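You operate a simulated robot arm through the tools that you are given. There is no shell and no other tool.

Carry out the task below with a simulated robot arm. There is one attempt and no reset: what you move stays moved.

Task
Slip the purple card into the blue envelope and the orange card into the cream one.

It is judged by the outcome, as a careful person would: the job done as asked, and still so three seconds after it is handed in. It fails if anything else is knocked over, pushed out of place, dropped, spilled or broken.

Robot
A 7-joint arm with a two-finger parallel gripper, fixed in place. Base frame: the origin is at the foot of the arm, x ahead of it, y to its left, z up. Lengths are in mm, angles in rad, forces in N, time in s.
With the tool pointing down near the work surface it reaches from about 260 to 680 mm from the base axis. Its first joint turns from -2.897 to 2.897 rad. Payload 2.5 kg.
The TCP is the grasp point between the finger pads, 30 mm short of the fingertips. In the tool frame z runs along the fingers and y along their closing line. The gripper opens to 94 mm. The fingers are 28 mm wide and 10 mm thick; the gripper's body (50 by 96 mm) begins 55 mm behind the TCP.
Orientation is that of the tool frame in the base frame, as a unit quaternion [w, x, y, z]. With the fingers straight down and closing along the base's y, the tool's x points along the base's -x, its y along +y and its z along -z.

Tools
- The arm moves only by the tool step_arm. Its argument "plan" is a list of rows, each a list of 3 entries, a list of its own where there are three numbers: the turn, a rotation vector about the tool's x, y, z in rad, then the shift along the tool's x, y, z in mm, then the gripper command, from -1 (fully open) to 1 (shut), values between in proportion. In form: [[[wx, wy, wz], [tx, ty, tz], gripper], ...]. A call has 1 to 20 rows; each row is the pose to reach, as a shift and turn from the pose commanded when the call began, along the tool's axes at that moment. A row lasts 0.2 s, in which the tool goes at most 50 mm and 0.15 rad; a call with a longer step from one row to the next is refused whole, and so is a gripper value outside its range. Where a pose cannot be reached the arm comes as near as it can. A force on the tool above 70 N (or 10 N above the force at the start of the call, whichever is more), or a blocked arm, ends the call early, and 0.2 s more pass. The fingers move at their own pace (about 72 mm/s each) and stop on an object; they squeeze with about 23 N. The grip force told is the motor's: it shows also when the fingers shut on nothing. Time passes only in rows, and 0.2 s behind the last, so rows that repeat a pose let the fingers close. The reply holds the time, the measured pose of the TCP, the force on the tool along the base axes, the opening and the grip force, in the units named above and with some noise, with the torque about the TCP (base axes, N m) and any sound that the robot's microphone picked up, and new pictures: "show" is both (left out), scene, wrist or none.
- Cameras (640 x 400 px; columns grow to the right, rows downward): "scene" is fixed at [50.9, -498.3, 752.6]; the picture's right is [0.88, -0.48, 0.00], its down [-0.30, -0.56, -0.77] and it looks along [0.37, 0.68, -0.63] (base axes); focal length 314 px, centre (320, 200). "wrist" rides on the gripper at [76, 14, -102] in the tool frame; the picture's right is [-0.18, 0.98, 0.00], its down [-0.75, -0.14, -0.64] and it looks along [-0.63, -0.12, 0.77] (tool axes); focal length 243 px, centre (320, 200). There is no depth. A picture from a camera that has moved, and an enlarged one, comes with that camera's place and axes in the base frame and with its lens.
- zoom(camera, box): a new picture of the part [left, top, right, bottom] of that camera's present view, enlarged. No time passes.
- close_job(): hands the job in; it is judged then, once.

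Places have to be worked out from the pictures, the camera data and where the tool is seen. Open the gripper and draw the arm clear of the work before you hand the job in, unless the task says otherwise.

The tools are called after "Emit:" as name(argument=value, ...) on one line, values as JSON. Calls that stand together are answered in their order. step_arm: Moves the arm, as the interface text tells. Its arguments: {"type":"object","properties":{"plan":{"type":"array","items":{"type":"array"}},"show":{"type":"string","enum":["both","scene","wrist","none"]}},"required":["plan"]} The other tools are called the same way: zoom (camera, box) takes an enlarged picture of a part of a camera's view; close_job () hands the job in.

At the start:

```text
time: 0.0
ee_pos: [380.3, 232.1, 334.7]
orientation: [0.0, 0.0, 1.0, 0.0]
ft_force: [-0.5, -0.1, -0.1]
torque: [0.01, 0.02, -0.01]
grip_width: 93.9
finger_force: 0.1
```

scene: 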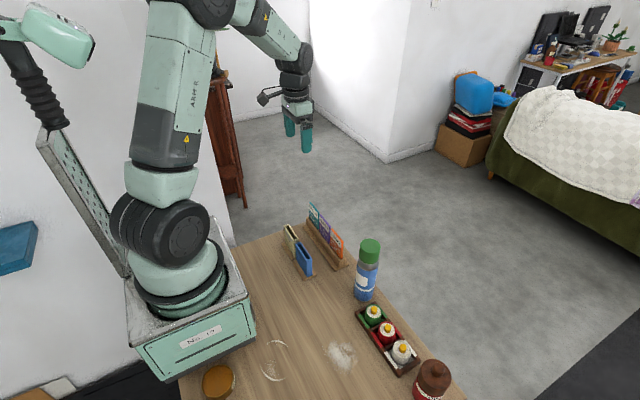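
wrist: 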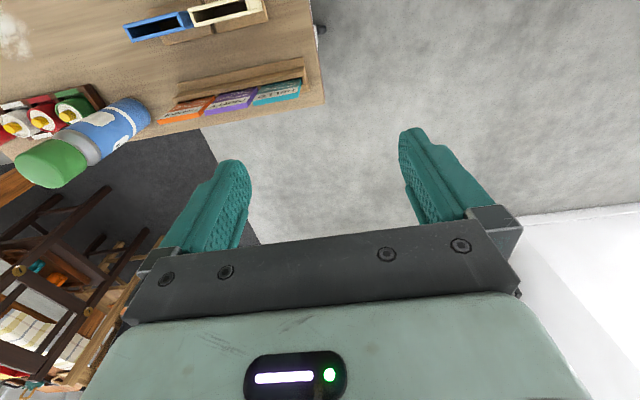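

I'll look closer at the cards and envelopes before moving anything.

Emit:
zoom(camera="scene", box=[260, 190, 400, 290])

Emit:
zoom(camera="wrist", box=[100, 0, 340, 150])

```text
4.00 times, centred on (330, 240) of scene
camera zoom: at [50.9, -498.3, 752.6], right [0.88, -0.48, 0.0], down [-0.3, -0.56, -0.77], along [0.37, 0.68, -0.63], focal length 1258 px, centre (280, 40)
```

zoom: 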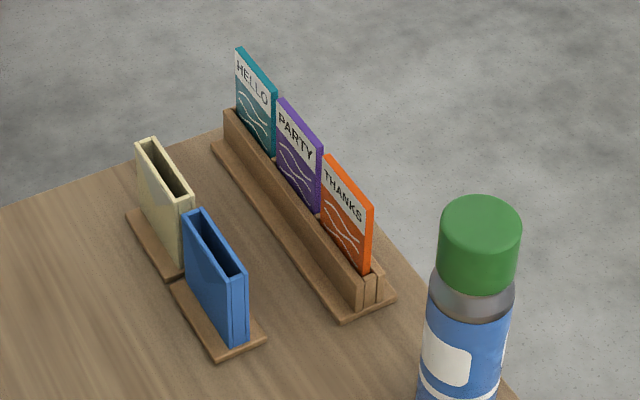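

```text
2.67 times, centred on (220, 75) of wrist
camera zoom: at [303.5, 246.7, 438.7], right [0.18, 0.98, 0.0], down [0.75, -0.14, 0.64], along [0.63, -0.12, -0.77], focal length 647 px, centre (587, 533)
```

zoom: 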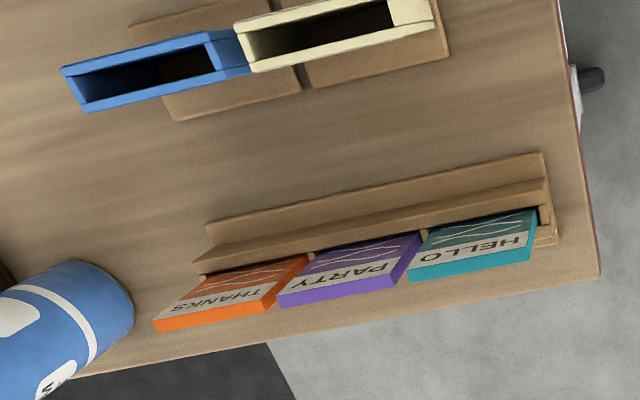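

The cards stand in a rack with two open-top envelopes nearer the arm. I'll zoom in further to measure corner positions accurately.

Emit:
zoom(camera="scene", box=[288, 220, 336, 250])

Emit:
zoom(camera="scene", box=[288, 250, 336, 280])

Emit:
zoom(camera="scene", box=[304, 198, 360, 233])

Emit:
zoom(camera="scene", box=[312, 235, 368, 270])

Emit:
zoom(camera="wrist", box=[150, 50, 326, 160])

Emit:
zoom(camera="wrist", box=[110, 0, 286, 110])

```text
13.33 times, centred on (312, 235) of scene
camera zoom: at [50.9, -498.3, 752.6], right [0.88, -0.48, 0.0], down [-0.3, -0.56, -0.77], along [0.37, 0.68, -0.63], focal length 4192 px, centre (427, -267)
```

zoom: 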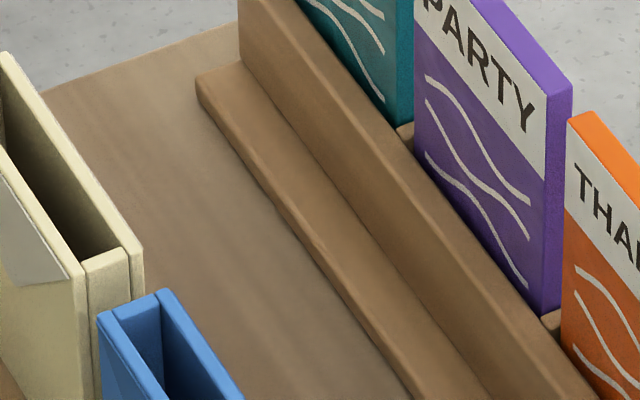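

```text
13.33 times, centred on (312, 265) of scene
camera zoom: at [50.9, -498.3, 752.6], right [0.88, -0.48, 0.0], down [-0.3, -0.56, -0.77], along [0.37, 0.68, -0.63], focal length 4192 px, centre (427, -667)
```

zoom: 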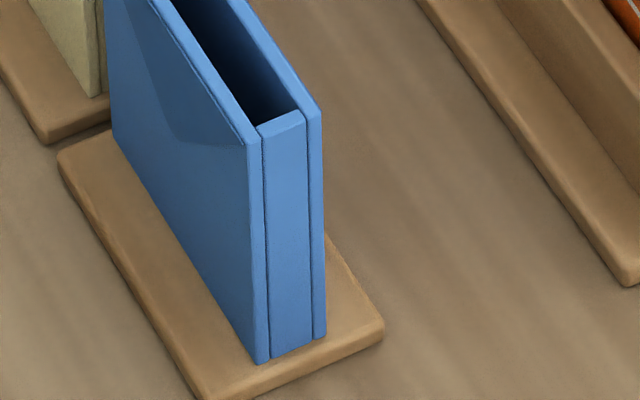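

```text
11.43 times, centred on (332, 216) of scene
camera zoom: at [50.9, -498.3, 752.6], right [0.88, -0.48, 0.0], down [-0.3, -0.56, -0.77], along [0.37, 0.68, -0.63], focal length 3593 px, centre (183, 23)
```

zoom: 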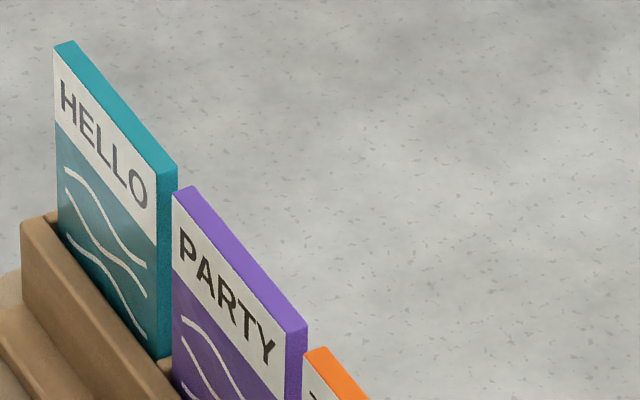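

```text
11.43 times, centred on (340, 252) of scene
camera zoom: at [50.9, -498.3, 752.6], right [0.88, -0.48, 0.0], down [-0.3, -0.56, -0.77], along [0.37, 0.68, -0.63], focal length 3593 px, centre (91, -400)
```

zoom: 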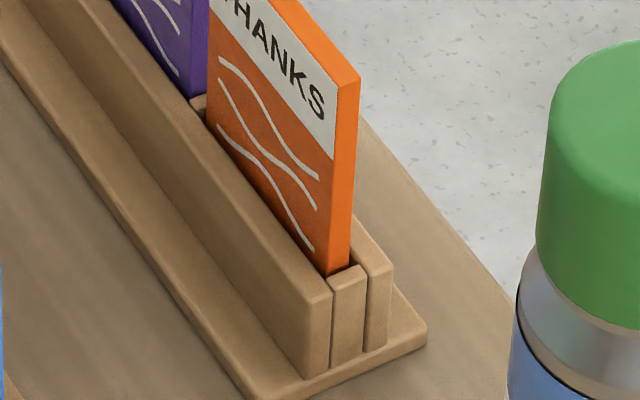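

```text
3.64 times, centred on (238, 105) of wrist
camera zoom: at [303.5, 246.7, 438.7], right [0.18, 0.98, 0.0], down [0.75, -0.14, 0.64], along [0.63, -0.12, -0.77], focal length 882 px, centre (618, 546)
```

zoom: 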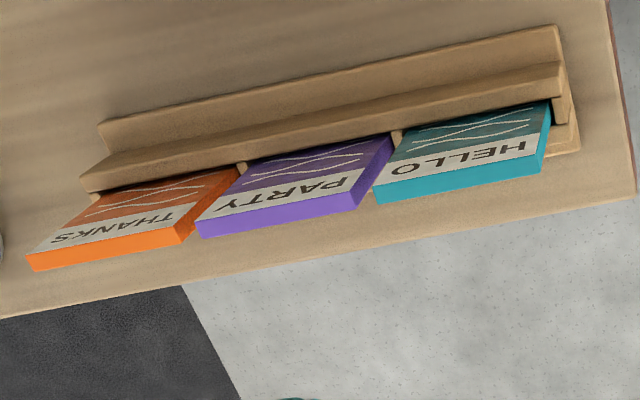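

```text
3.64 times, centred on (198, 55) of wrist
camera zoom: at [303.5, 246.7, 438.7], right [0.18, 0.98, 0.0], down [0.75, -0.14, 0.64], along [0.63, -0.12, -0.77], focal length 882 px, centre (764, 727)
```

zoom: 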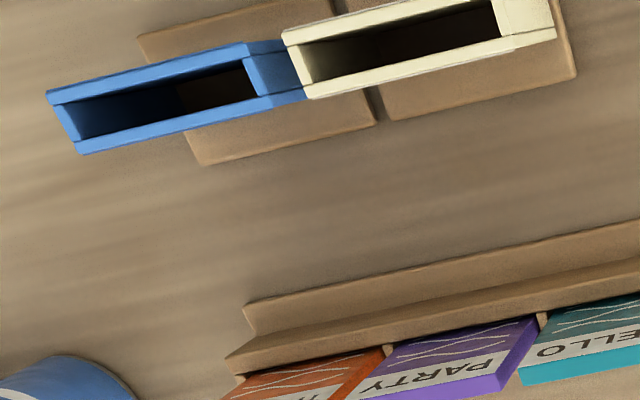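

The cards stand about vertical, faces toward ±x: purple centred near (393, 100) with its top at z≈110, orange near (393, 31). The blue envelope is near (294, 43) and the cream one near (294, 128), both with tops at about z≈85. I'll turn the gripper 90° so it closes along x, moving to hover above and between them for a better look.

Emit:
step_arm(plan=[[[0, 0, 0.1428], [3, -9, 4], -1], [[0, 0, 0.2856], [6, -18, 8], -1], [[0, 0, 0.4284], [9, -27, 12], -1], [[0, 0, 0.5712], [12, -36, 16], -1], [[0, 0, 0.714], [15, -45, 20], -1], [[0, 0, 0.8568], [18, -54, 24], -1], [[0, 0, 0.9996], [21, -63, 28], -1], [[0, 0, 1.1424], [24, -72, 32], -1], [[0, 0, 1.2852], [27, -81, 36], -1], [[0, 0, 1.428], [30, -90, 40], -1], [[0, 0, 1.5708], [33, -99, 44], -1], [[0, 0, 1.5708], [36, -102, 44], -1]])

```text
time: 2.6
ee_pos: [345.4, 129.3, 290.6]
orientation: [0.0, 0.708, 0.706, 0.0]
ft_force: [-0.4, 0.3, -0.7]
torque: [-0.03, -0.01, 0.04]
grip_width: 93.9
finger_force: 0.1
camera wrist: at [358.8, 206.0, 394.9], right [0.98, -0.19, 0.0], down [-0.14, -0.75, 0.64], along [-0.12, -0.63, -0.77], focal length 243 px, centre (320, 200)
```

scene: 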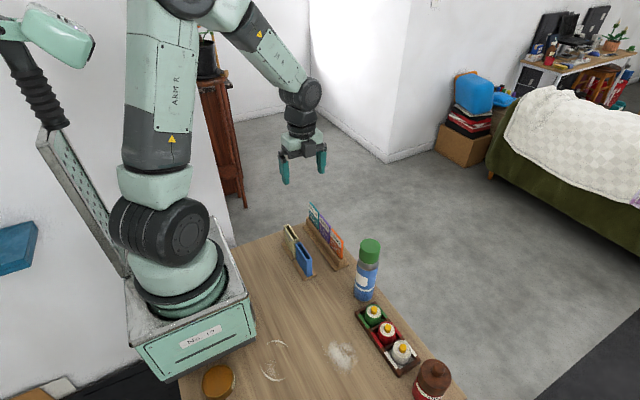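
wrist: 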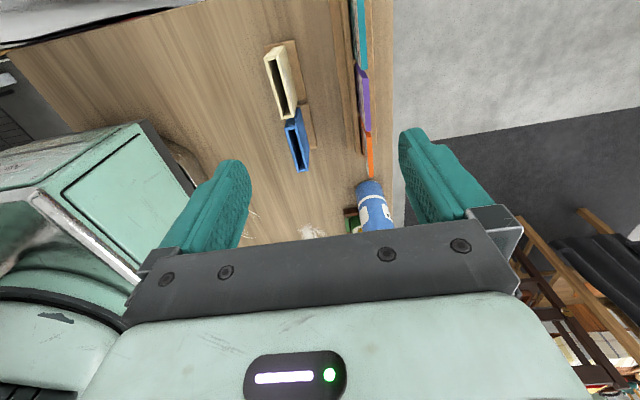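

The turn worked: tool x is now base +y and tool y is base +x. I'll zoom in on the wrist view for refined measurements.

Emit:
zoom(camera="wrist", box=[240, 30, 336, 90])

Emit:
zoom(camera="wrist", box=[240, 90, 384, 180])

Emit:
zoom(camera="wrist", box=[288, 0, 448, 100])

```text
6.67 times, centred on (288, 60) of wrist
camera zoom: at [358.8, 206.0, 394.9], right [0.98, -0.19, 0.0], down [-0.14, -0.75, 0.64], along [-0.12, -0.63, -0.77], focal length 1618 px, centre (533, 1133)
```

zoom: 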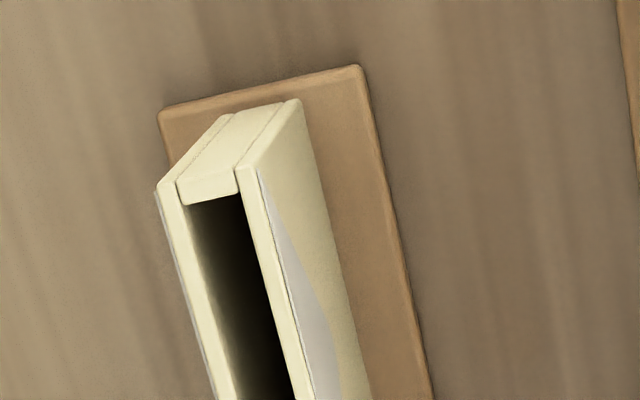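

```text
4.44 times, centred on (312, 135) of wrist
camera zoom: at [358.8, 206.0, 394.9], right [0.98, -0.19, 0.0], down [-0.14, -0.75, 0.64], along [-0.12, -0.63, -0.77], focal length 1078 px, centre (356, 489)
```

zoom: 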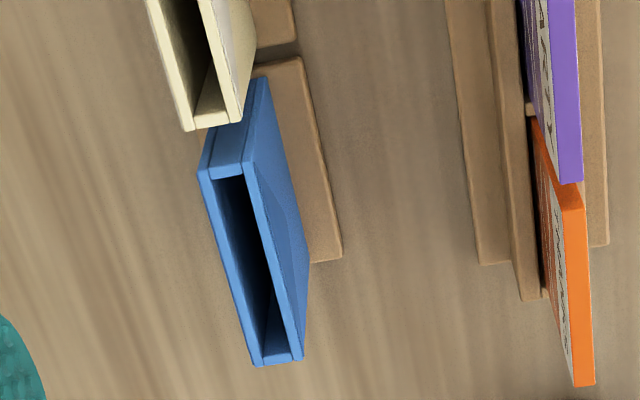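

```text
4.00 times, centred on (368, 50) of wrist
camera zoom: at [358.8, 206.0, 394.9], right [0.98, -0.19, 0.0], down [-0.14, -0.75, 0.64], along [-0.12, -0.63, -0.77], focal length 970 px, centre (128, 800)
```

zoom: 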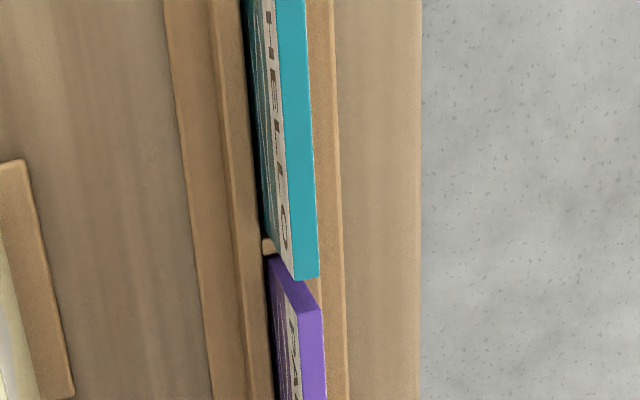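

I'll zoom in tightly on the blue envelope ends and the cards, to compare card width with the opening.

Emit:
zoom(camera="wrist", box=[278, 116, 318, 141])

Emit:
zoom(camera="wrist", box=[278, 151, 318, 176])

Emit:
zoom(camera="wrist", box=[260, 36, 300, 61])

Emit:
zoom(camera="wrist", box=[266, 96, 306, 121])

```text
16.00 times, centred on (298, 128) of wrist
camera zoom: at [358.8, 206.0, 394.9], right [0.98, -0.19, 0.0], down [-0.14, -0.75, 0.64], along [-0.12, -0.63, -0.77], focal length 3882 px, centre (672, 1344)
```

zoom: 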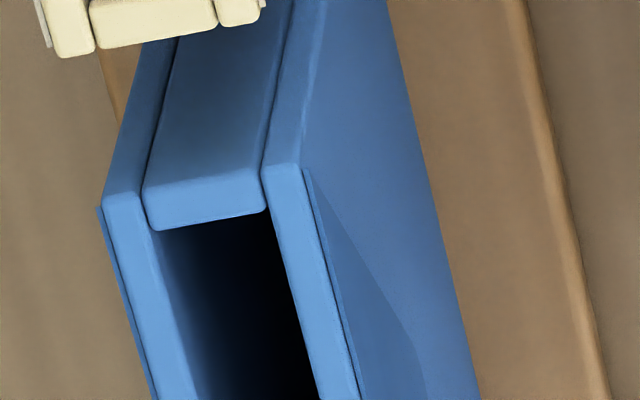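

```text
16.00 times, centred on (298, 164) of wrist
camera zoom: at [358.8, 206.0, 394.9], right [0.98, -0.19, 0.0], down [-0.14, -0.75, 0.64], along [-0.12, -0.63, -0.77], focal length 3882 px, centre (672, 784)
```

zoom: 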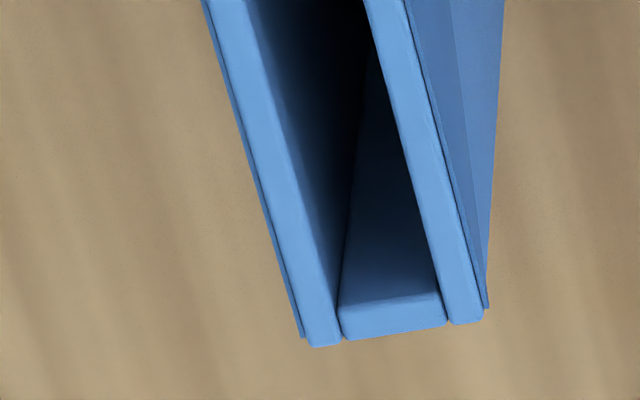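

```text
16.00 times, centred on (280, 48) of wrist
camera zoom: at [358.8, 206.0, 394.9], right [0.98, -0.19, 0.0], down [-0.14, -0.75, 0.64], along [-0.12, -0.63, -0.77], focal length 3882 px, centre (960, 2624)
```

zoom: 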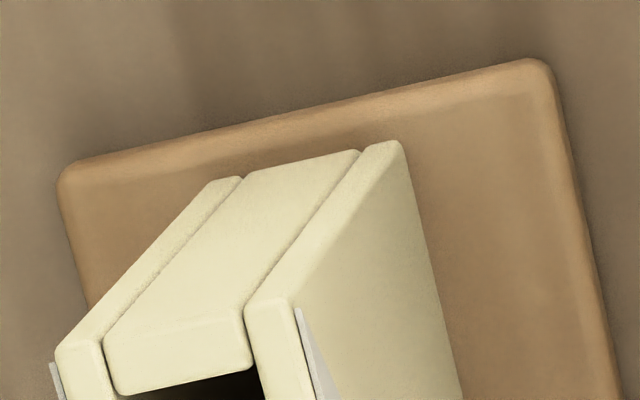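

```text
16.00 times, centred on (286, 108) of wrist
camera zoom: at [358.8, 206.0, 394.9], right [0.98, -0.19, 0.0], down [-0.14, -0.75, 0.64], along [-0.12, -0.63, -0.77], focal length 3882 px, centre (864, 1664)
```

zoom: 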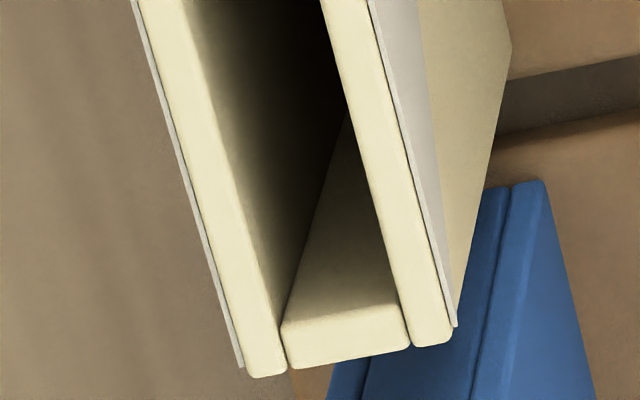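

Inner openings are roughly 65 × 10 mm (blue centre ≈ (295, 46), cream centre ≈ (295, 130)) and the cards about 62 × 6 mm, so I need to be accurate to about 1 mm. I'll move above the purple card at z≈185.

Emit:
step_arm(plan=[[[0, 0, 0], [-6, 10, 21], -1], [[0, 0, 0], [-12, 20, 42], -1], [[0, 0, 0], [-18, 30, 63], -0.6], [[0, 0, 0], [-24, 40, 84], -0.3], [[0, 0, 0], [-29, 49, 105], 0], [[0, 0, 0], [-29, 49, 105], 0.3], [[0, 0, 0], [-29, 49, 105], 0.3]])

```text
time: 4.2
ee_pos: [392.2, 101.6, 185.8]
orientation: [0.0, 0.707, 0.708, -0.001]
ft_force: [1.3, -0.1, 0.1]
torque: [-0.01, -0.03, 0.0]
grip_width: 33.0
finger_force: 0.0
camera wrist: at [406.8, 176.0, 289.4], right [0.98, -0.18, 0.0], down [-0.14, -0.75, 0.64], along [-0.12, -0.63, -0.77], focal length 243 px, centre (320, 200)
```

scene: 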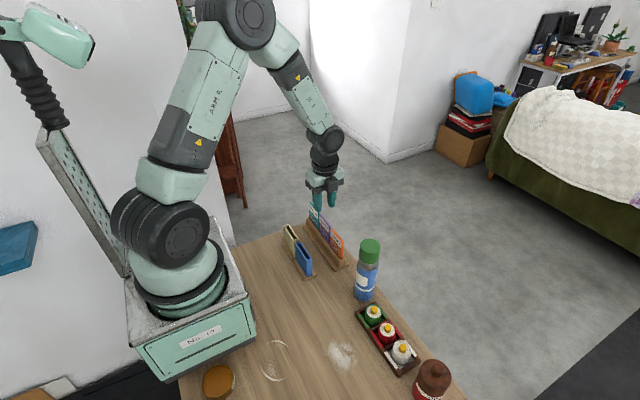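
wrist: 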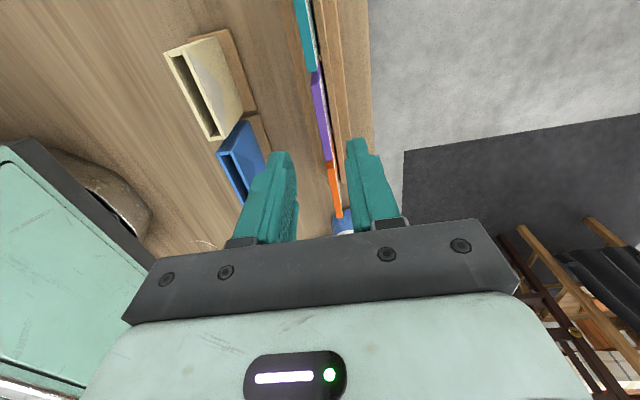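

I'm hovering above the purple card; a zoom will show how the fingers line up with it.

Emit:
zoom(camera="wrist", box=[230, 40, 422, 160])

Emit:
zoom(camera="scene", box=[284, 160, 364, 210])

Emit:
zoom(camera="scene", box=[284, 200, 364, 250])

Emit:
zoom(camera="wrist", box=[230, 130, 422, 250])

```text
3.33 times, centred on (326, 100) of wrist
camera zoom: at [406.8, 176.0, 289.4], right [0.98, -0.18, 0.0], down [-0.14, -0.75, 0.64], along [-0.12, -0.63, -0.77], focal length 809 px, centre (300, 533)
```

zoom: 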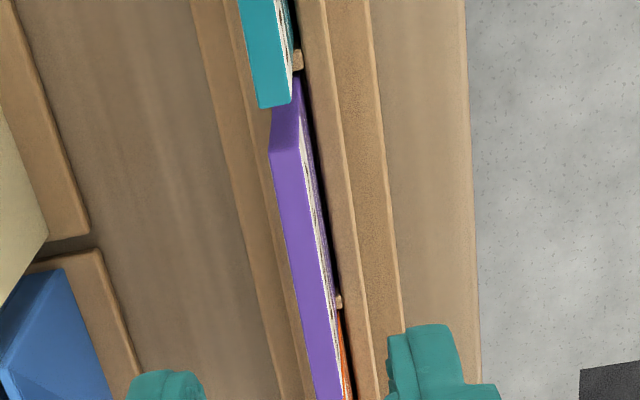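

```text
8.00 times, centred on (324, 185) of scene
camera zoom: at [50.9, -498.3, 752.6], right [0.88, -0.48, 0.0], down [-0.3, -0.56, -0.77], along [0.37, 0.68, -0.63], focal length 2515 px, centre (288, 320)
```

zoom: 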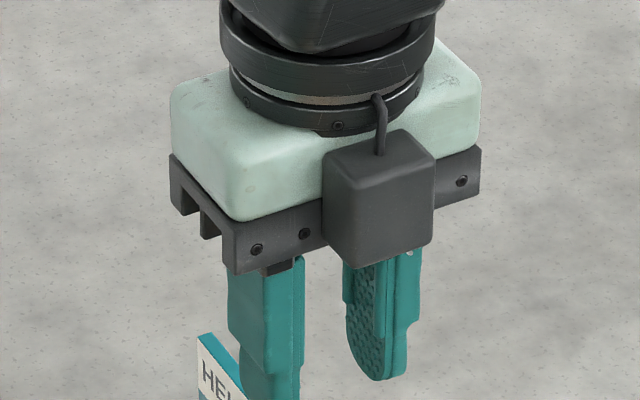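

```text
8.00 times, centred on (324, 225) of scene
camera zoom: at [50.9, -498.3, 752.6], right [0.88, -0.48, 0.0], down [-0.3, -0.56, -0.77], along [0.37, 0.68, -0.63], focal length 2515 px, centre (288, 0)
```

zoom: 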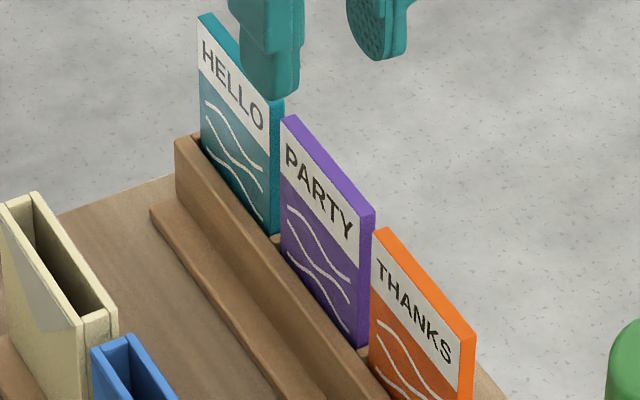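

```text
3.33 times, centred on (326, 190) of wrist
camera zoom: at [406.8, 176.0, 289.4], right [0.98, -0.18, 0.0], down [-0.14, -0.75, 0.64], along [-0.12, -0.63, -0.77], focal length 809 px, centre (300, 233)
```

zoom: 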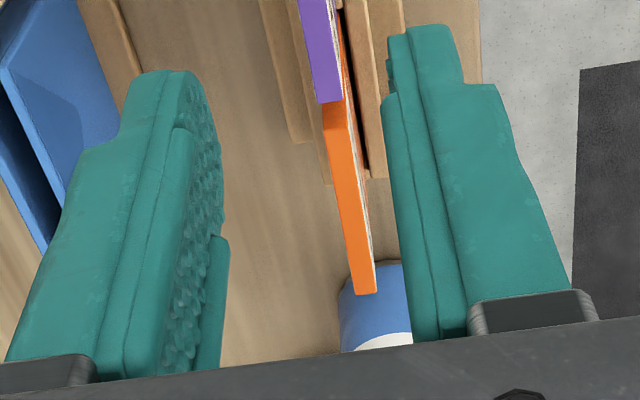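

By the wrist camera the card's centre is about 1.8 mm further in +x than the gripper centre, and y is aligned. I'll correct that and come down until the tips are just above the card top.

Emit:
step_arm(plan=[[[0, 0, 0], [0, 0.9, 20], 0.3], [[0, 0, 0], [0, 1.8, 40], 0.3], [[0, 0, 0], [0, 1.8, 40], 0.3]])

Emit:
zoom(camera="wrist", box=[230, 100, 422, 220])

Emit:
zoom(camera="scene", box=[284, 185, 364, 235])

```text
time: 5.0
ee_pos: [395.3, 102.0, 145.8]
orientation: [0.0, 0.707, 0.707, -0.001]
ft_force: [-0.1, 0.3, 0.0]
torque: [0.02, -0.02, -0.01]
grip_width: 33.0
finger_force: 0.0
camera wrist: at [409.0, 176.7, 249.8], right [0.98, -0.18, 0.0], down [-0.14, -0.75, 0.64], along [-0.12, -0.63, -0.77], focal length 243 px, centre (320, 200)
```

scene: 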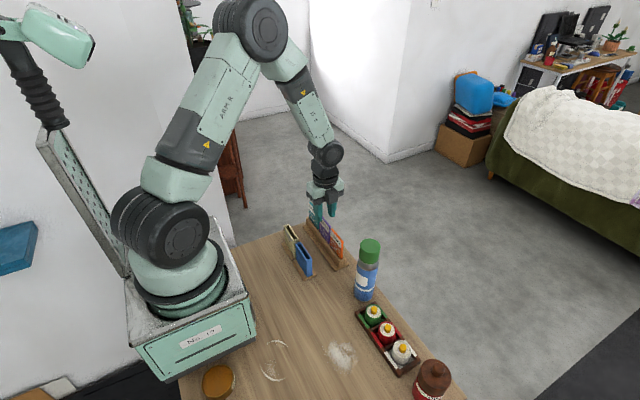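
wrist: 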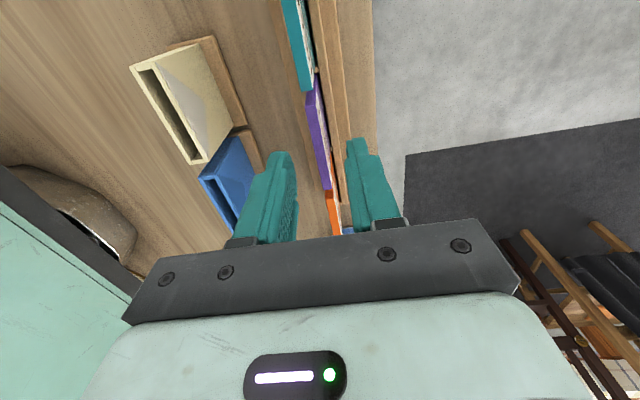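

```text
3.33 times, centred on (326, 160) of wrist
camera zoom: at [409.0, 176.7, 249.8], right [0.98, -0.18, 0.0], down [-0.14, -0.75, 0.64], along [-0.12, -0.63, -0.77], focal length 809 px, centre (300, 333)
```

zoom: 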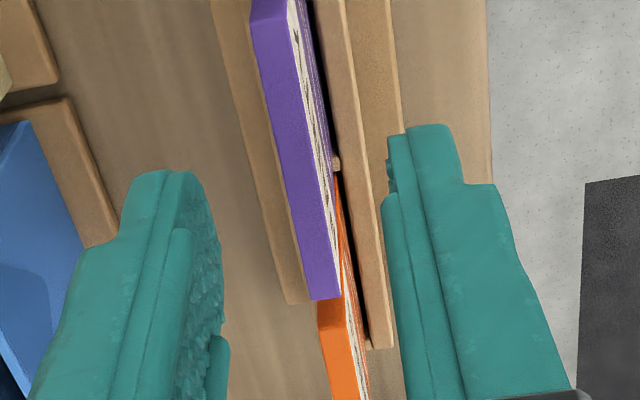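

```text
8.00 times, centred on (324, 210) of scene
camera zoom: at [50.9, -498.3, 752.6], right [0.88, -0.48, 0.0], down [-0.3, -0.56, -0.77], along [0.37, 0.68, -0.63], focal length 2515 px, centre (288, 120)
```

zoom: 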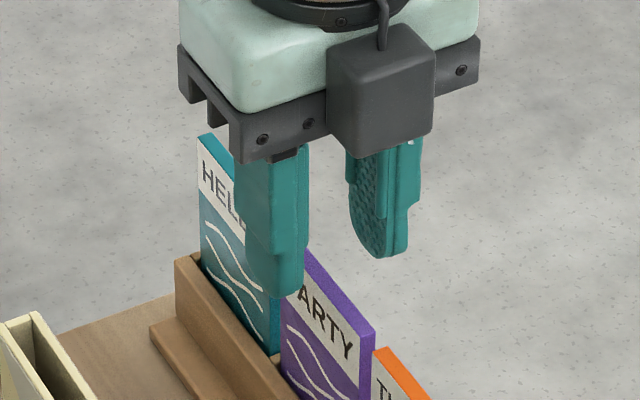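

Fingers now straddle the card, centred to within about 0.5 mm. I'll descend 27 mm, so about 19 mm of card is between the pads, and narrow the gap to about 10 mm before gripping.

Emit:
step_arm(plan=[[[0, 0, 0], [0, 0, 14], 0.3], [[0, 0, 0], [0, 0, 27], 0.3], [[0, 0, 0], [0, 0, 27], 0.6], [[0, 0, 0], [0, 0, 27], 0.79], [[0, 0, 0], [0, 0, 27], 0.79]])

Emit:
zoom(camera="wrist", box=[230, 100, 422, 220])

Emit:
zoom(camera="scene", box=[284, 195, 364, 245])

```text
time: 6.2
ee_pos: [394.4, 101.7, 119.5]
orientation: [0.0, 0.707, 0.707, 0.001]
ft_force: [-0.3, 1.5, 0.1]
torque: [-0.01, -0.01, 0.06]
grip_width: 9.8
finger_force: 0.1
camera wrist: at [408.5, 177.4, 222.5], right [0.98, -0.18, 0.0], down [-0.14, -0.75, 0.64], along [-0.12, -0.63, -0.77], focal length 243 px, centre (320, 200)
```

scene: 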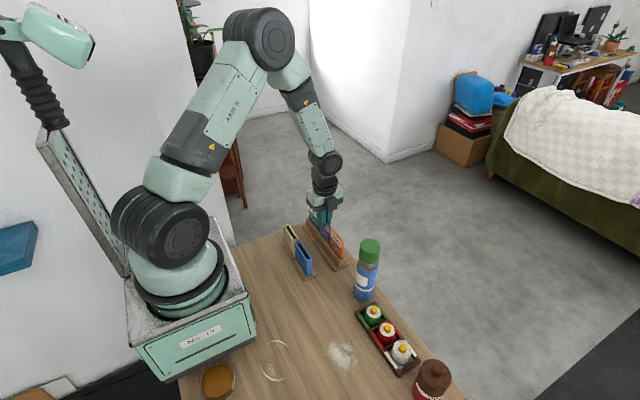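
wrist: 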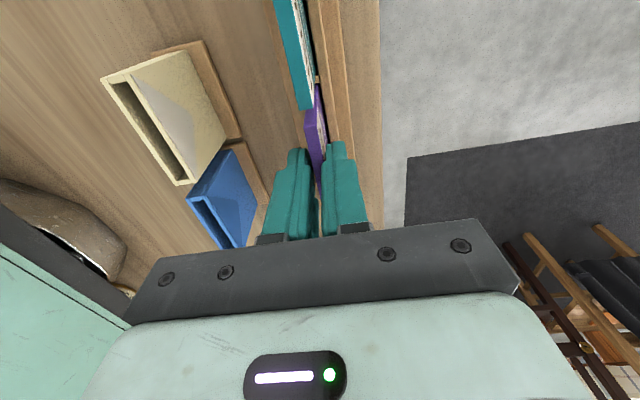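

```text
3.33 times, centred on (326, 160) of wrist
camera zoom: at [408.5, 177.4, 222.5], right [0.98, -0.18, 0.0], down [-0.14, -0.75, 0.64], along [-0.12, -0.63, -0.77], focal length 809 px, centre (300, 333)
```

zoom: 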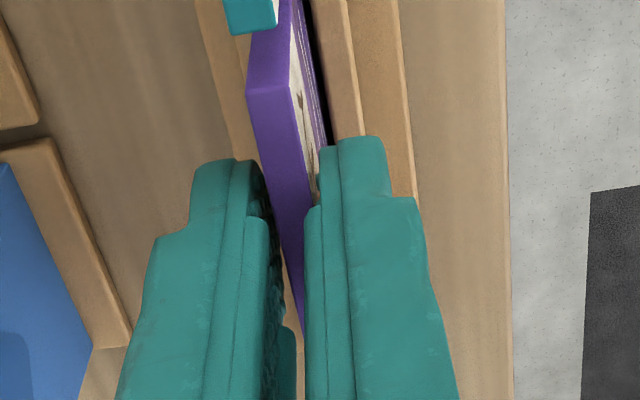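

```text
8.00 times, centred on (324, 220) of scene
camera zoom: at [50.9, -498.3, 752.6], right [0.88, -0.48, 0.0], down [-0.3, -0.56, -0.77], along [0.37, 0.68, -0.63], focal length 2515 px, centre (288, 40)
```

zoom: 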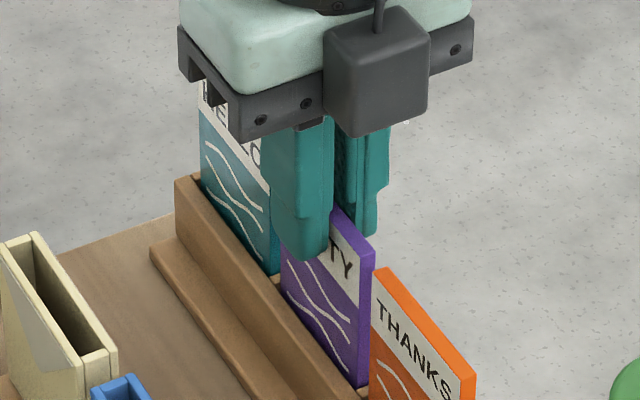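

The card sits between the pads with no contact force yet. Now I'll close on it gently.

Emit:
step_arm(plan=[[[0, 0, 0], [0, 0, 0], 0.85], [[0, 0, 0], [0, 0, 0], 0.9], [[0, 0, 0], [0, 0, 0], 1], [[0, 0, 0], [0, 0, 0], 1]], show="wrist")

Emit:
zoom(camera="scene", box=[284, 195, 364, 245])

```text
time: 7.2
ee_pos: [395.2, 101.5, 120.5]
orientation: [0.0, 0.707, 0.707, 0.0]
ft_force: [0.0, 0.2, -0.6]
torque: [-0.02, 0.0, 0.03]
grip_width: 5.7
finger_force: 23.3
camera wrist: at [408.5, 177.4, 222.5], right [0.98, -0.18, 0.0], down [-0.14, -0.75, 0.64], along [-0.12, -0.63, -0.77], focal length 243 px, centre (320, 200)
```

wrist: 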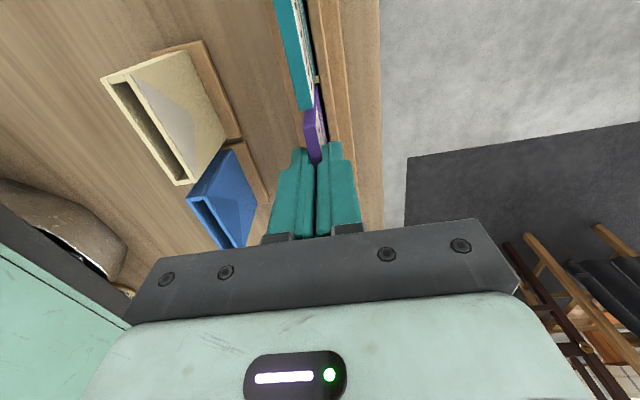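

```text
8.00 times, centred on (324, 220) of scene
camera zoom: at [50.9, -498.3, 752.6], right [0.88, -0.48, 0.0], down [-0.3, -0.56, -0.77], along [0.37, 0.68, -0.63], focal length 2515 px, centre (288, 40)
```

zoom: 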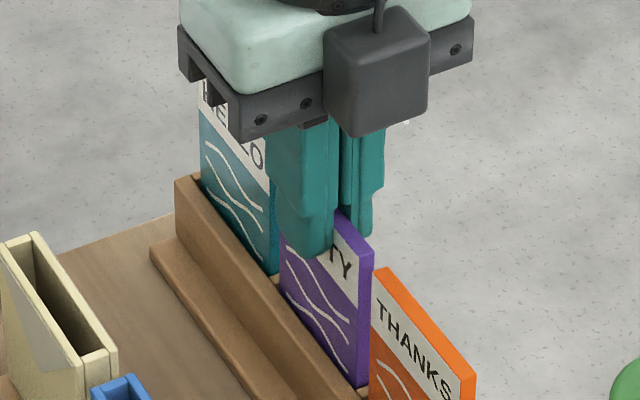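

The card is gripped (5.7 mm, 23 N). I'll lift it straight up by 100 mm.

Emit:
step_arm(plan=[[[0, 0, 0], [0, 0, -6], 1], [[0, 0, 0], [0, 0, -14], 1], [[0, 0, 0], [0, 0, -24], 1], [[0, 0, 0], [0, 0, -36], 1], [[0, 0, 0], [0, 0, -50], 1], [[0, 0, 0], [0, 0, -66], 1], [[0, 0, 0], [0, 0, -84], 1], [[0, 0, 0], [0, 0, -100], 1], [[0, 0, 0], [0, 0, -100], 1]])

Emit:
zoom(camera="scene", box=[276, 160, 372, 220])

Emit:
zoom(camera="wrist", box=[230, 100, 422, 220])

```text
time: 9.2
ee_pos: [394.4, 100.0, 219.3]
orientation: [0.0, 0.707, 0.708, 0.0]
ft_force: [-0.2, 0.6, 0.3]
torque: [-0.01, 0.03, -0.01]
grip_width: 5.9
finger_force: 23.0
camera wrist: at [408.2, 176.5, 322.9], right [0.98, -0.18, 0.0], down [-0.14, -0.75, 0.64], along [-0.12, -0.63, -0.77], focal length 243 px, centre (320, 200)
```

scene: 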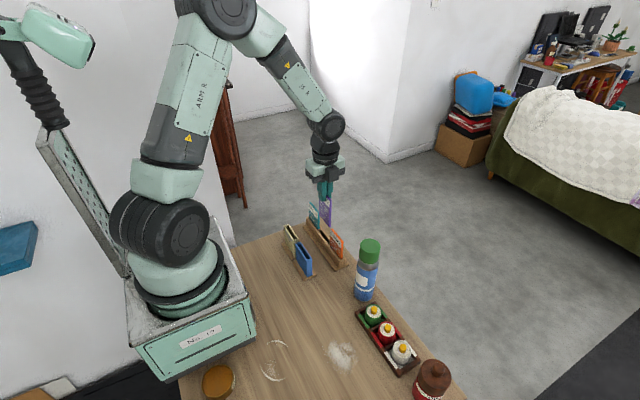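
wrist: 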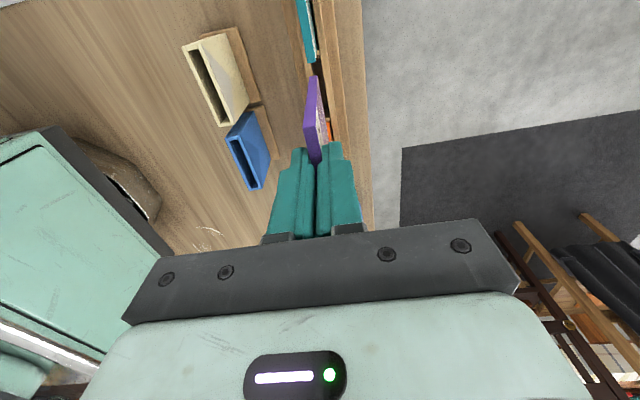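

```text
6.67 times, centred on (324, 190) of scene
camera zoom: at [50.9, -498.3, 752.6], right [0.88, -0.48, 0.0], down [-0.3, -0.56, -0.77], along [0.37, 0.68, -0.63], focal length 2096 px, centre (293, 267)
```

zoom: 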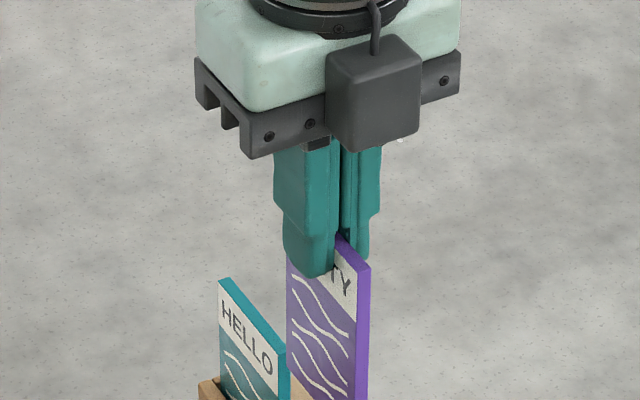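

```text
3.33 times, centred on (326, 160) of wrist
camera zoom: at [408.2, 176.5, 322.9], right [0.98, -0.18, 0.0], down [-0.14, -0.75, 0.64], along [-0.12, -0.63, -0.77], focal length 809 px, centre (300, 333)
```

zoom: 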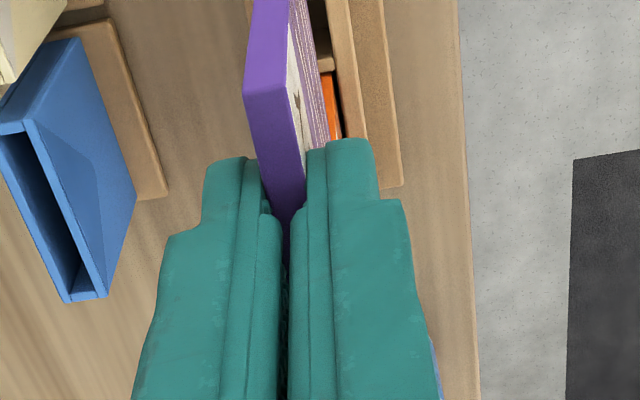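

The purple card is lifted cleanly. I'll zoom to find its bottom edge so I know the height and offset in the grip.

Emit:
zoom(camera="scene", box=[300, 190, 356, 225])

Emit:
zoom(camera="wrist", box=[280, 60, 360, 110])

Emit:
zoom(camera="scene", box=[300, 220, 356, 255])

```text
11.43 times, centred on (328, 208) of scene
camera zoom: at [50.9, -498.3, 752.6], right [0.88, -0.48, 0.0], down [-0.3, -0.56, -0.77], along [0.37, 0.68, -0.63], focal length 3593 px, centre (229, 114)
```

zoom: 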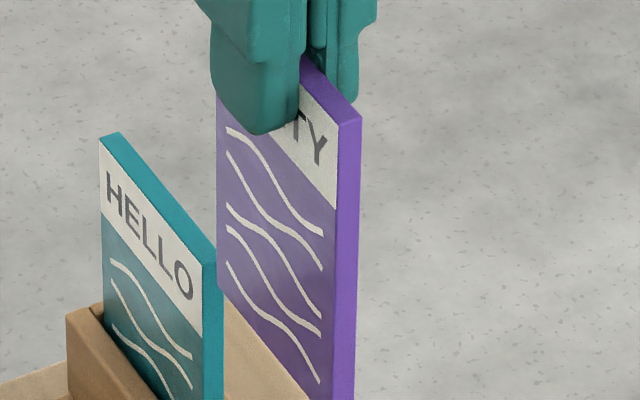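

```text
8.00 times, centred on (320, 85) of wrist
camera zoom: at [408.2, 176.5, 322.9], right [0.98, -0.18, 0.0], down [-0.14, -0.75, 0.64], along [-0.12, -0.63, -0.77], focal length 1941 px, centre (320, 1120)
```

zoom: 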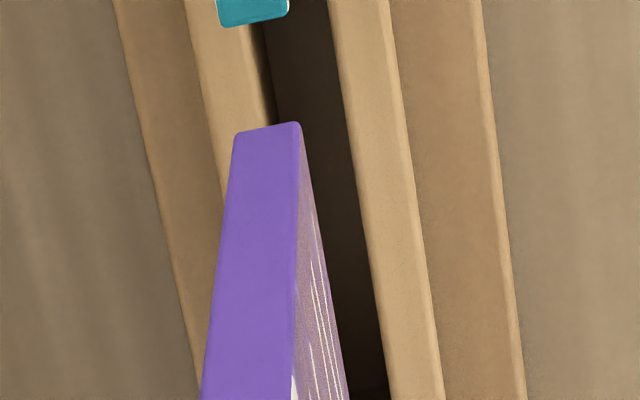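

```text
11.43 times, centred on (328, 238) of scene
camera zoom: at [50.9, -498.3, 752.6], right [0.88, -0.48, 0.0], down [-0.3, -0.56, -0.77], along [0.37, 0.68, -0.63], focal length 3593 px, centre (229, -229)
```

zoom: 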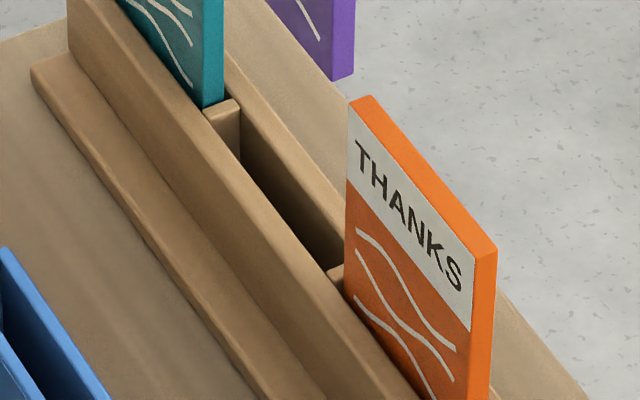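

The card is about 60 mm wide and 98 mm tall, hanging vertically with its bottom about 111 mm below the TCP. I'll carry it over to above the blue envelope, starting with −x so it clears the orange card, and check the alignment there.

Emit:
step_arm(plan=[[[0, 0, 0], [0, -8, -8], 1], [[0, 0, 0], [-4, -22, -14], 1], [[0, 0, 0], [-12, -38, -14], 1], [[0, 0, 0], [-22, -54, -14], 1], [[0, 0, 0], [-33, -70, -14], 1], [[0, 0, 0], [-43, -84, -14], 1], [[0, 0, 0], [-51, -94, -10], 1], [[0, 0, 0], [-53.6, -98.5, -5], 1], [[0, 0, 0], [-53.6, -98.5, 0], 1], [[0, 0, 0], [-53.6, -98.5, 0], 1]])

Emit:
zoom(camera="scene", box=[272, 215, 336, 255])

Emit:
zoom(camera="wrist", box=[272, 40, 368, 100])

Emit:
zoom(camera="wrist", box=[224, 80, 416, 200])

```text
time: 11.4
ee_pos: [296.4, 48.4, 220.6]
orientation: [0.001, 0.707, 0.707, -0.001]
ft_force: [0.1, -0.6, 0.0]
torque: [0.02, 0.02, 0.0]
grip_width: 5.6
finger_force: 23.4
camera wrist: at [310.4, 123.9, 323.5], right [0.98, -0.18, 0.0], down [-0.14, -0.75, 0.64], along [-0.12, -0.63, -0.77], focal length 243 px, centre (320, 200)
```

scene: 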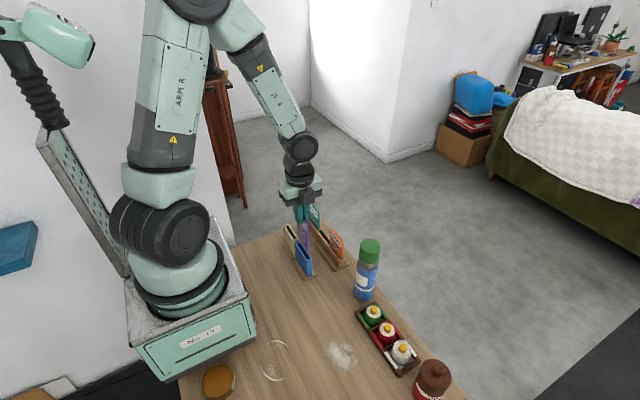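
wrist: 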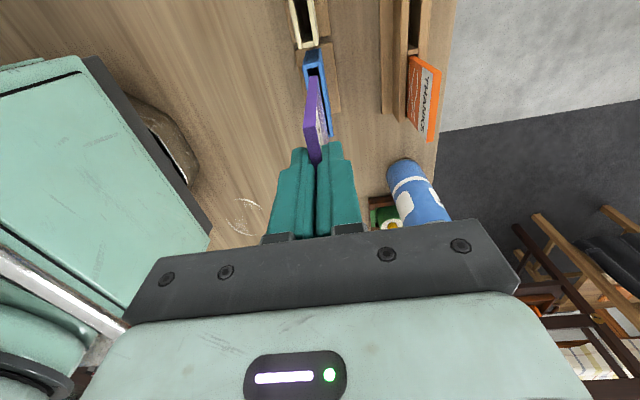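

```text
10.00 times, centred on (304, 235) of scene
camera zoom: at [50.9, -498.3, 752.6], right [0.88, -0.48, 0.0], down [-0.3, -0.56, -0.77], along [0.37, 0.68, -0.63], focal length 3144 px, centre (480, -150)
```

zoom: 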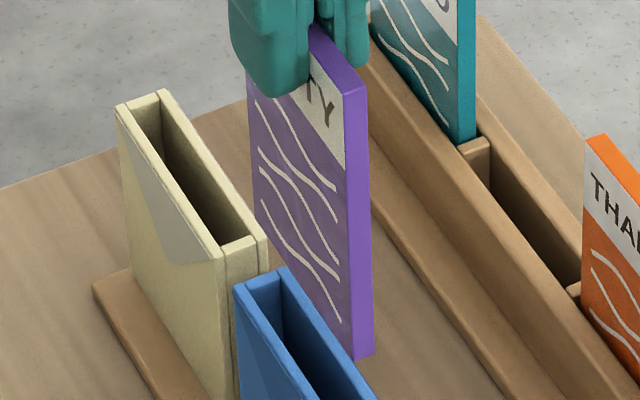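

```text
6.67 times, centred on (320, 70) of wrist
camera zoom: at [310.4, 123.9, 323.5], right [0.98, -0.18, 0.0], down [-0.14, -0.75, 0.64], along [-0.12, -0.63, -0.77], focal length 1618 px, centre (320, 1067)
```

zoom: 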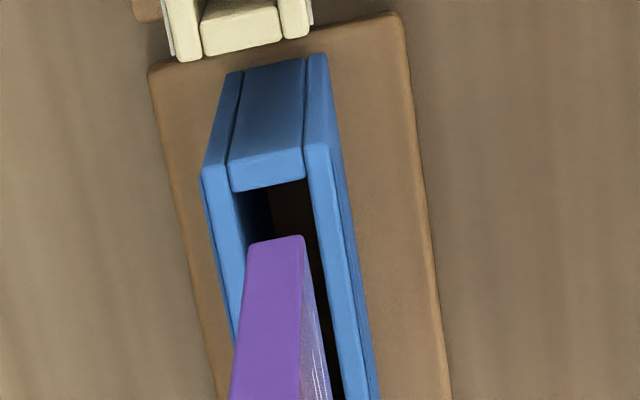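

```text
3.33 times, centred on (320, 140) of wrist
camera zoom: at [310.4, 123.9, 323.5], right [0.98, -0.18, 0.0], down [-0.14, -0.75, 0.64], along [-0.12, -0.63, -0.77], focal length 809 px, centre (320, 400)
```

zoom: 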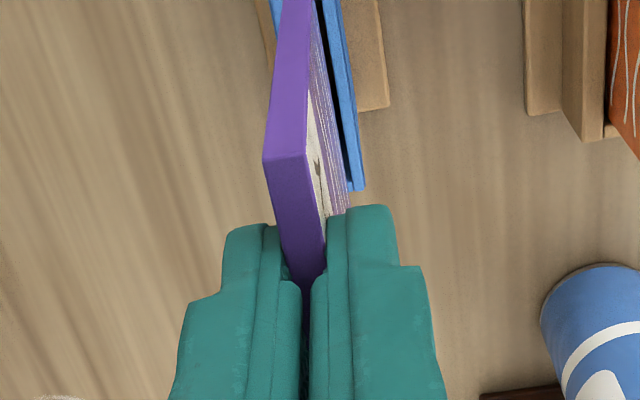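

The picture shows the card about 1.3 mm too far in both +x and +y relative to the opening. I'll correct that and lower until the bottom edge is about 6 mm above the envelope, then recheck.

Emit:
step_arm(plan=[[[0, 0, 0], [-0.7, -0.7, 8], 1], [[0, 0, 0], [-1.4, -1.3, 16], 1], [[0, 0, 0], [-1.4, -1.3, 21], 1], [[0, 0, 0], [-1.4, -1.3, 21], 1]], show="none")

Emit:
zoom(camera="scene", box=[288, 235, 328, 260])

Emit:
zoom(camera="wrist", box=[288, 40, 352, 80])

Emit:
zoom(camera="wrist", box=[272, 60, 368, 120])

Emit:
zoom(camera="scene", box=[272, 215, 336, 255])

```text
time: 12.4
ee_pos: [295.7, 47.3, 199.3]
orientation: [0.0, 0.707, 0.708, 0.0]
ft_force: [-0.1, 0.2, 0.0]
torque: [0.01, -0.02, 0.0]
grip_width: 5.9
finger_force: 22.7
```

```text
16.00 times, centred on (308, 248) of scene
camera zoom: at [50.9, -498.3, 752.6], right [0.88, -0.48, 0.0], down [-0.3, -0.56, -0.77], along [0.37, 0.68, -0.63], focal length 5030 px, centre (512, -560)
```

zoom: 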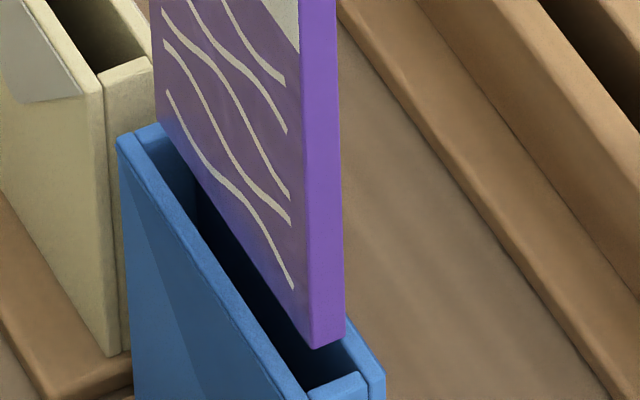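

```text
10.00 times, centred on (320, 60) of wrist
camera zoom: at [309.7, 122.6, 302.0], right [0.98, -0.18, 0.0], down [-0.14, -0.75, 0.64], along [-0.12, -0.63, -0.77], focal length 2426 px, centre (320, 1600)
```

zoom: 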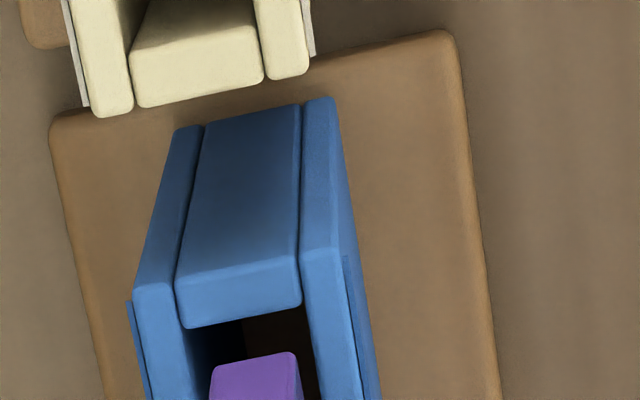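

```text
6.67 times, centred on (320, 90) of wrist
camera zoom: at [309.7, 122.6, 302.0], right [0.98, -0.18, 0.0], down [-0.14, -0.75, 0.64], along [-0.12, -0.63, -0.77], focal length 1618 px, centre (320, 933)
```

zoom: 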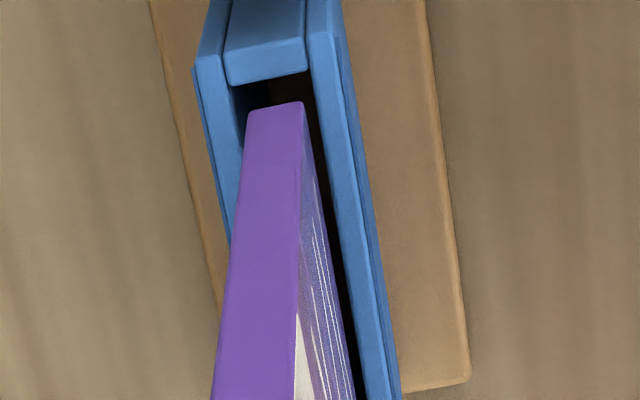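

```text
10.00 times, centred on (304, 235) of scene
camera zoom: at [50.9, -498.3, 752.6], right [0.88, -0.48, 0.0], down [-0.3, -0.56, -0.77], along [0.37, 0.68, -0.63], focal length 3144 px, centre (480, -150)
```

zoom: 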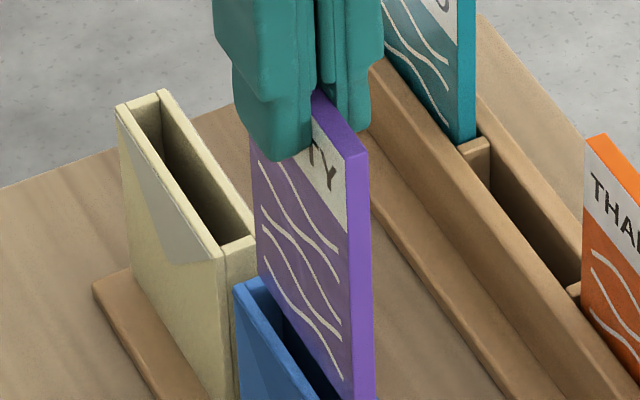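

Alignment is close: about 1.9 mm clearance at the +y end, 3.2 mm at the −y end, and about 0.6 mm off in x. I'll make a small correction and lower the bottom edge just into the opening.

Emit:
step_arm(plan=[[[0, 0, 0], [-0.6, -0.6, 0], 1], [[0, 0, 0], [-0.6, -0.6, 4], 1], [[0, 0, 0], [-0.6, -0.6, 8], 1], [[0, 0, 0], [-0.6, -0.6, 11], 1], [[0, 0, 0], [-0.6, -0.6, 11], 1]], show="none")

Emit:
zoom(camera="scene", box=[288, 235, 328, 260])

Emit:
zoom(camera="wrist", box=[288, 40, 352, 80])

Emit:
zoom(camera="wrist", box=[272, 80, 368, 140])

```text
time: 13.6
ee_pos: [295.1, 46.6, 188.3]
orientation: [0.0, 0.707, 0.707, 0.0]
ft_force: [-0.3, -0.2, 0.1]
torque: [0.0, 0.03, 0.0]
grip_width: 5.8
finger_force: 23.5
```

```text
16.00 times, centred on (308, 248) of scene
camera zoom: at [50.9, -498.3, 752.6], right [0.88, -0.48, 0.0], down [-0.3, -0.56, -0.77], along [0.37, 0.68, -0.63], focal length 5030 px, centre (512, -560)
```

zoom: 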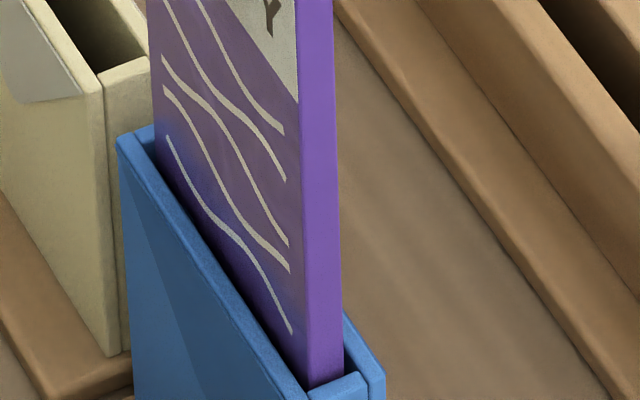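

```text
10.00 times, centred on (320, 60) of wrist
camera zoom: at [309.0, 122.4, 290.8], right [0.98, -0.18, 0.0], down [-0.14, -0.75, 0.64], along [-0.12, -0.63, -0.77], focal length 2426 px, centre (320, 1600)
```

zoom: 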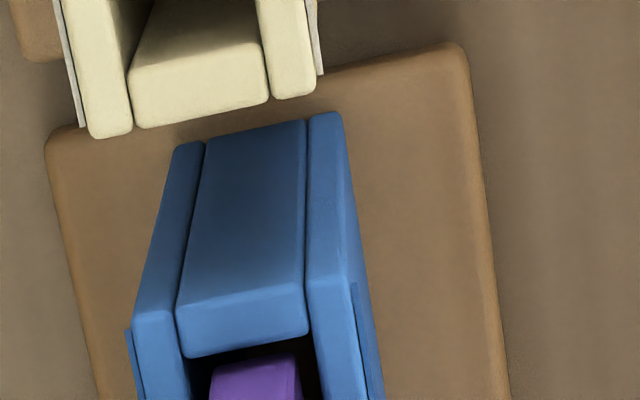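

```text
6.67 times, centred on (320, 110) of wrist
camera zoom: at [309.0, 122.4, 290.8], right [0.98, -0.18, 0.0], down [-0.14, -0.75, 0.64], along [-0.12, -0.63, -0.77], focal length 1618 px, centre (320, 800)
```

zoom: 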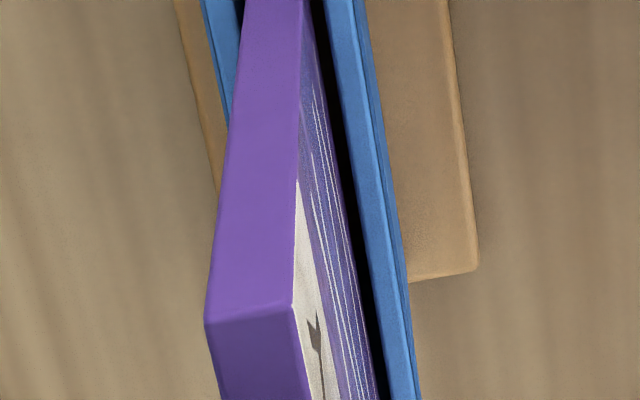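

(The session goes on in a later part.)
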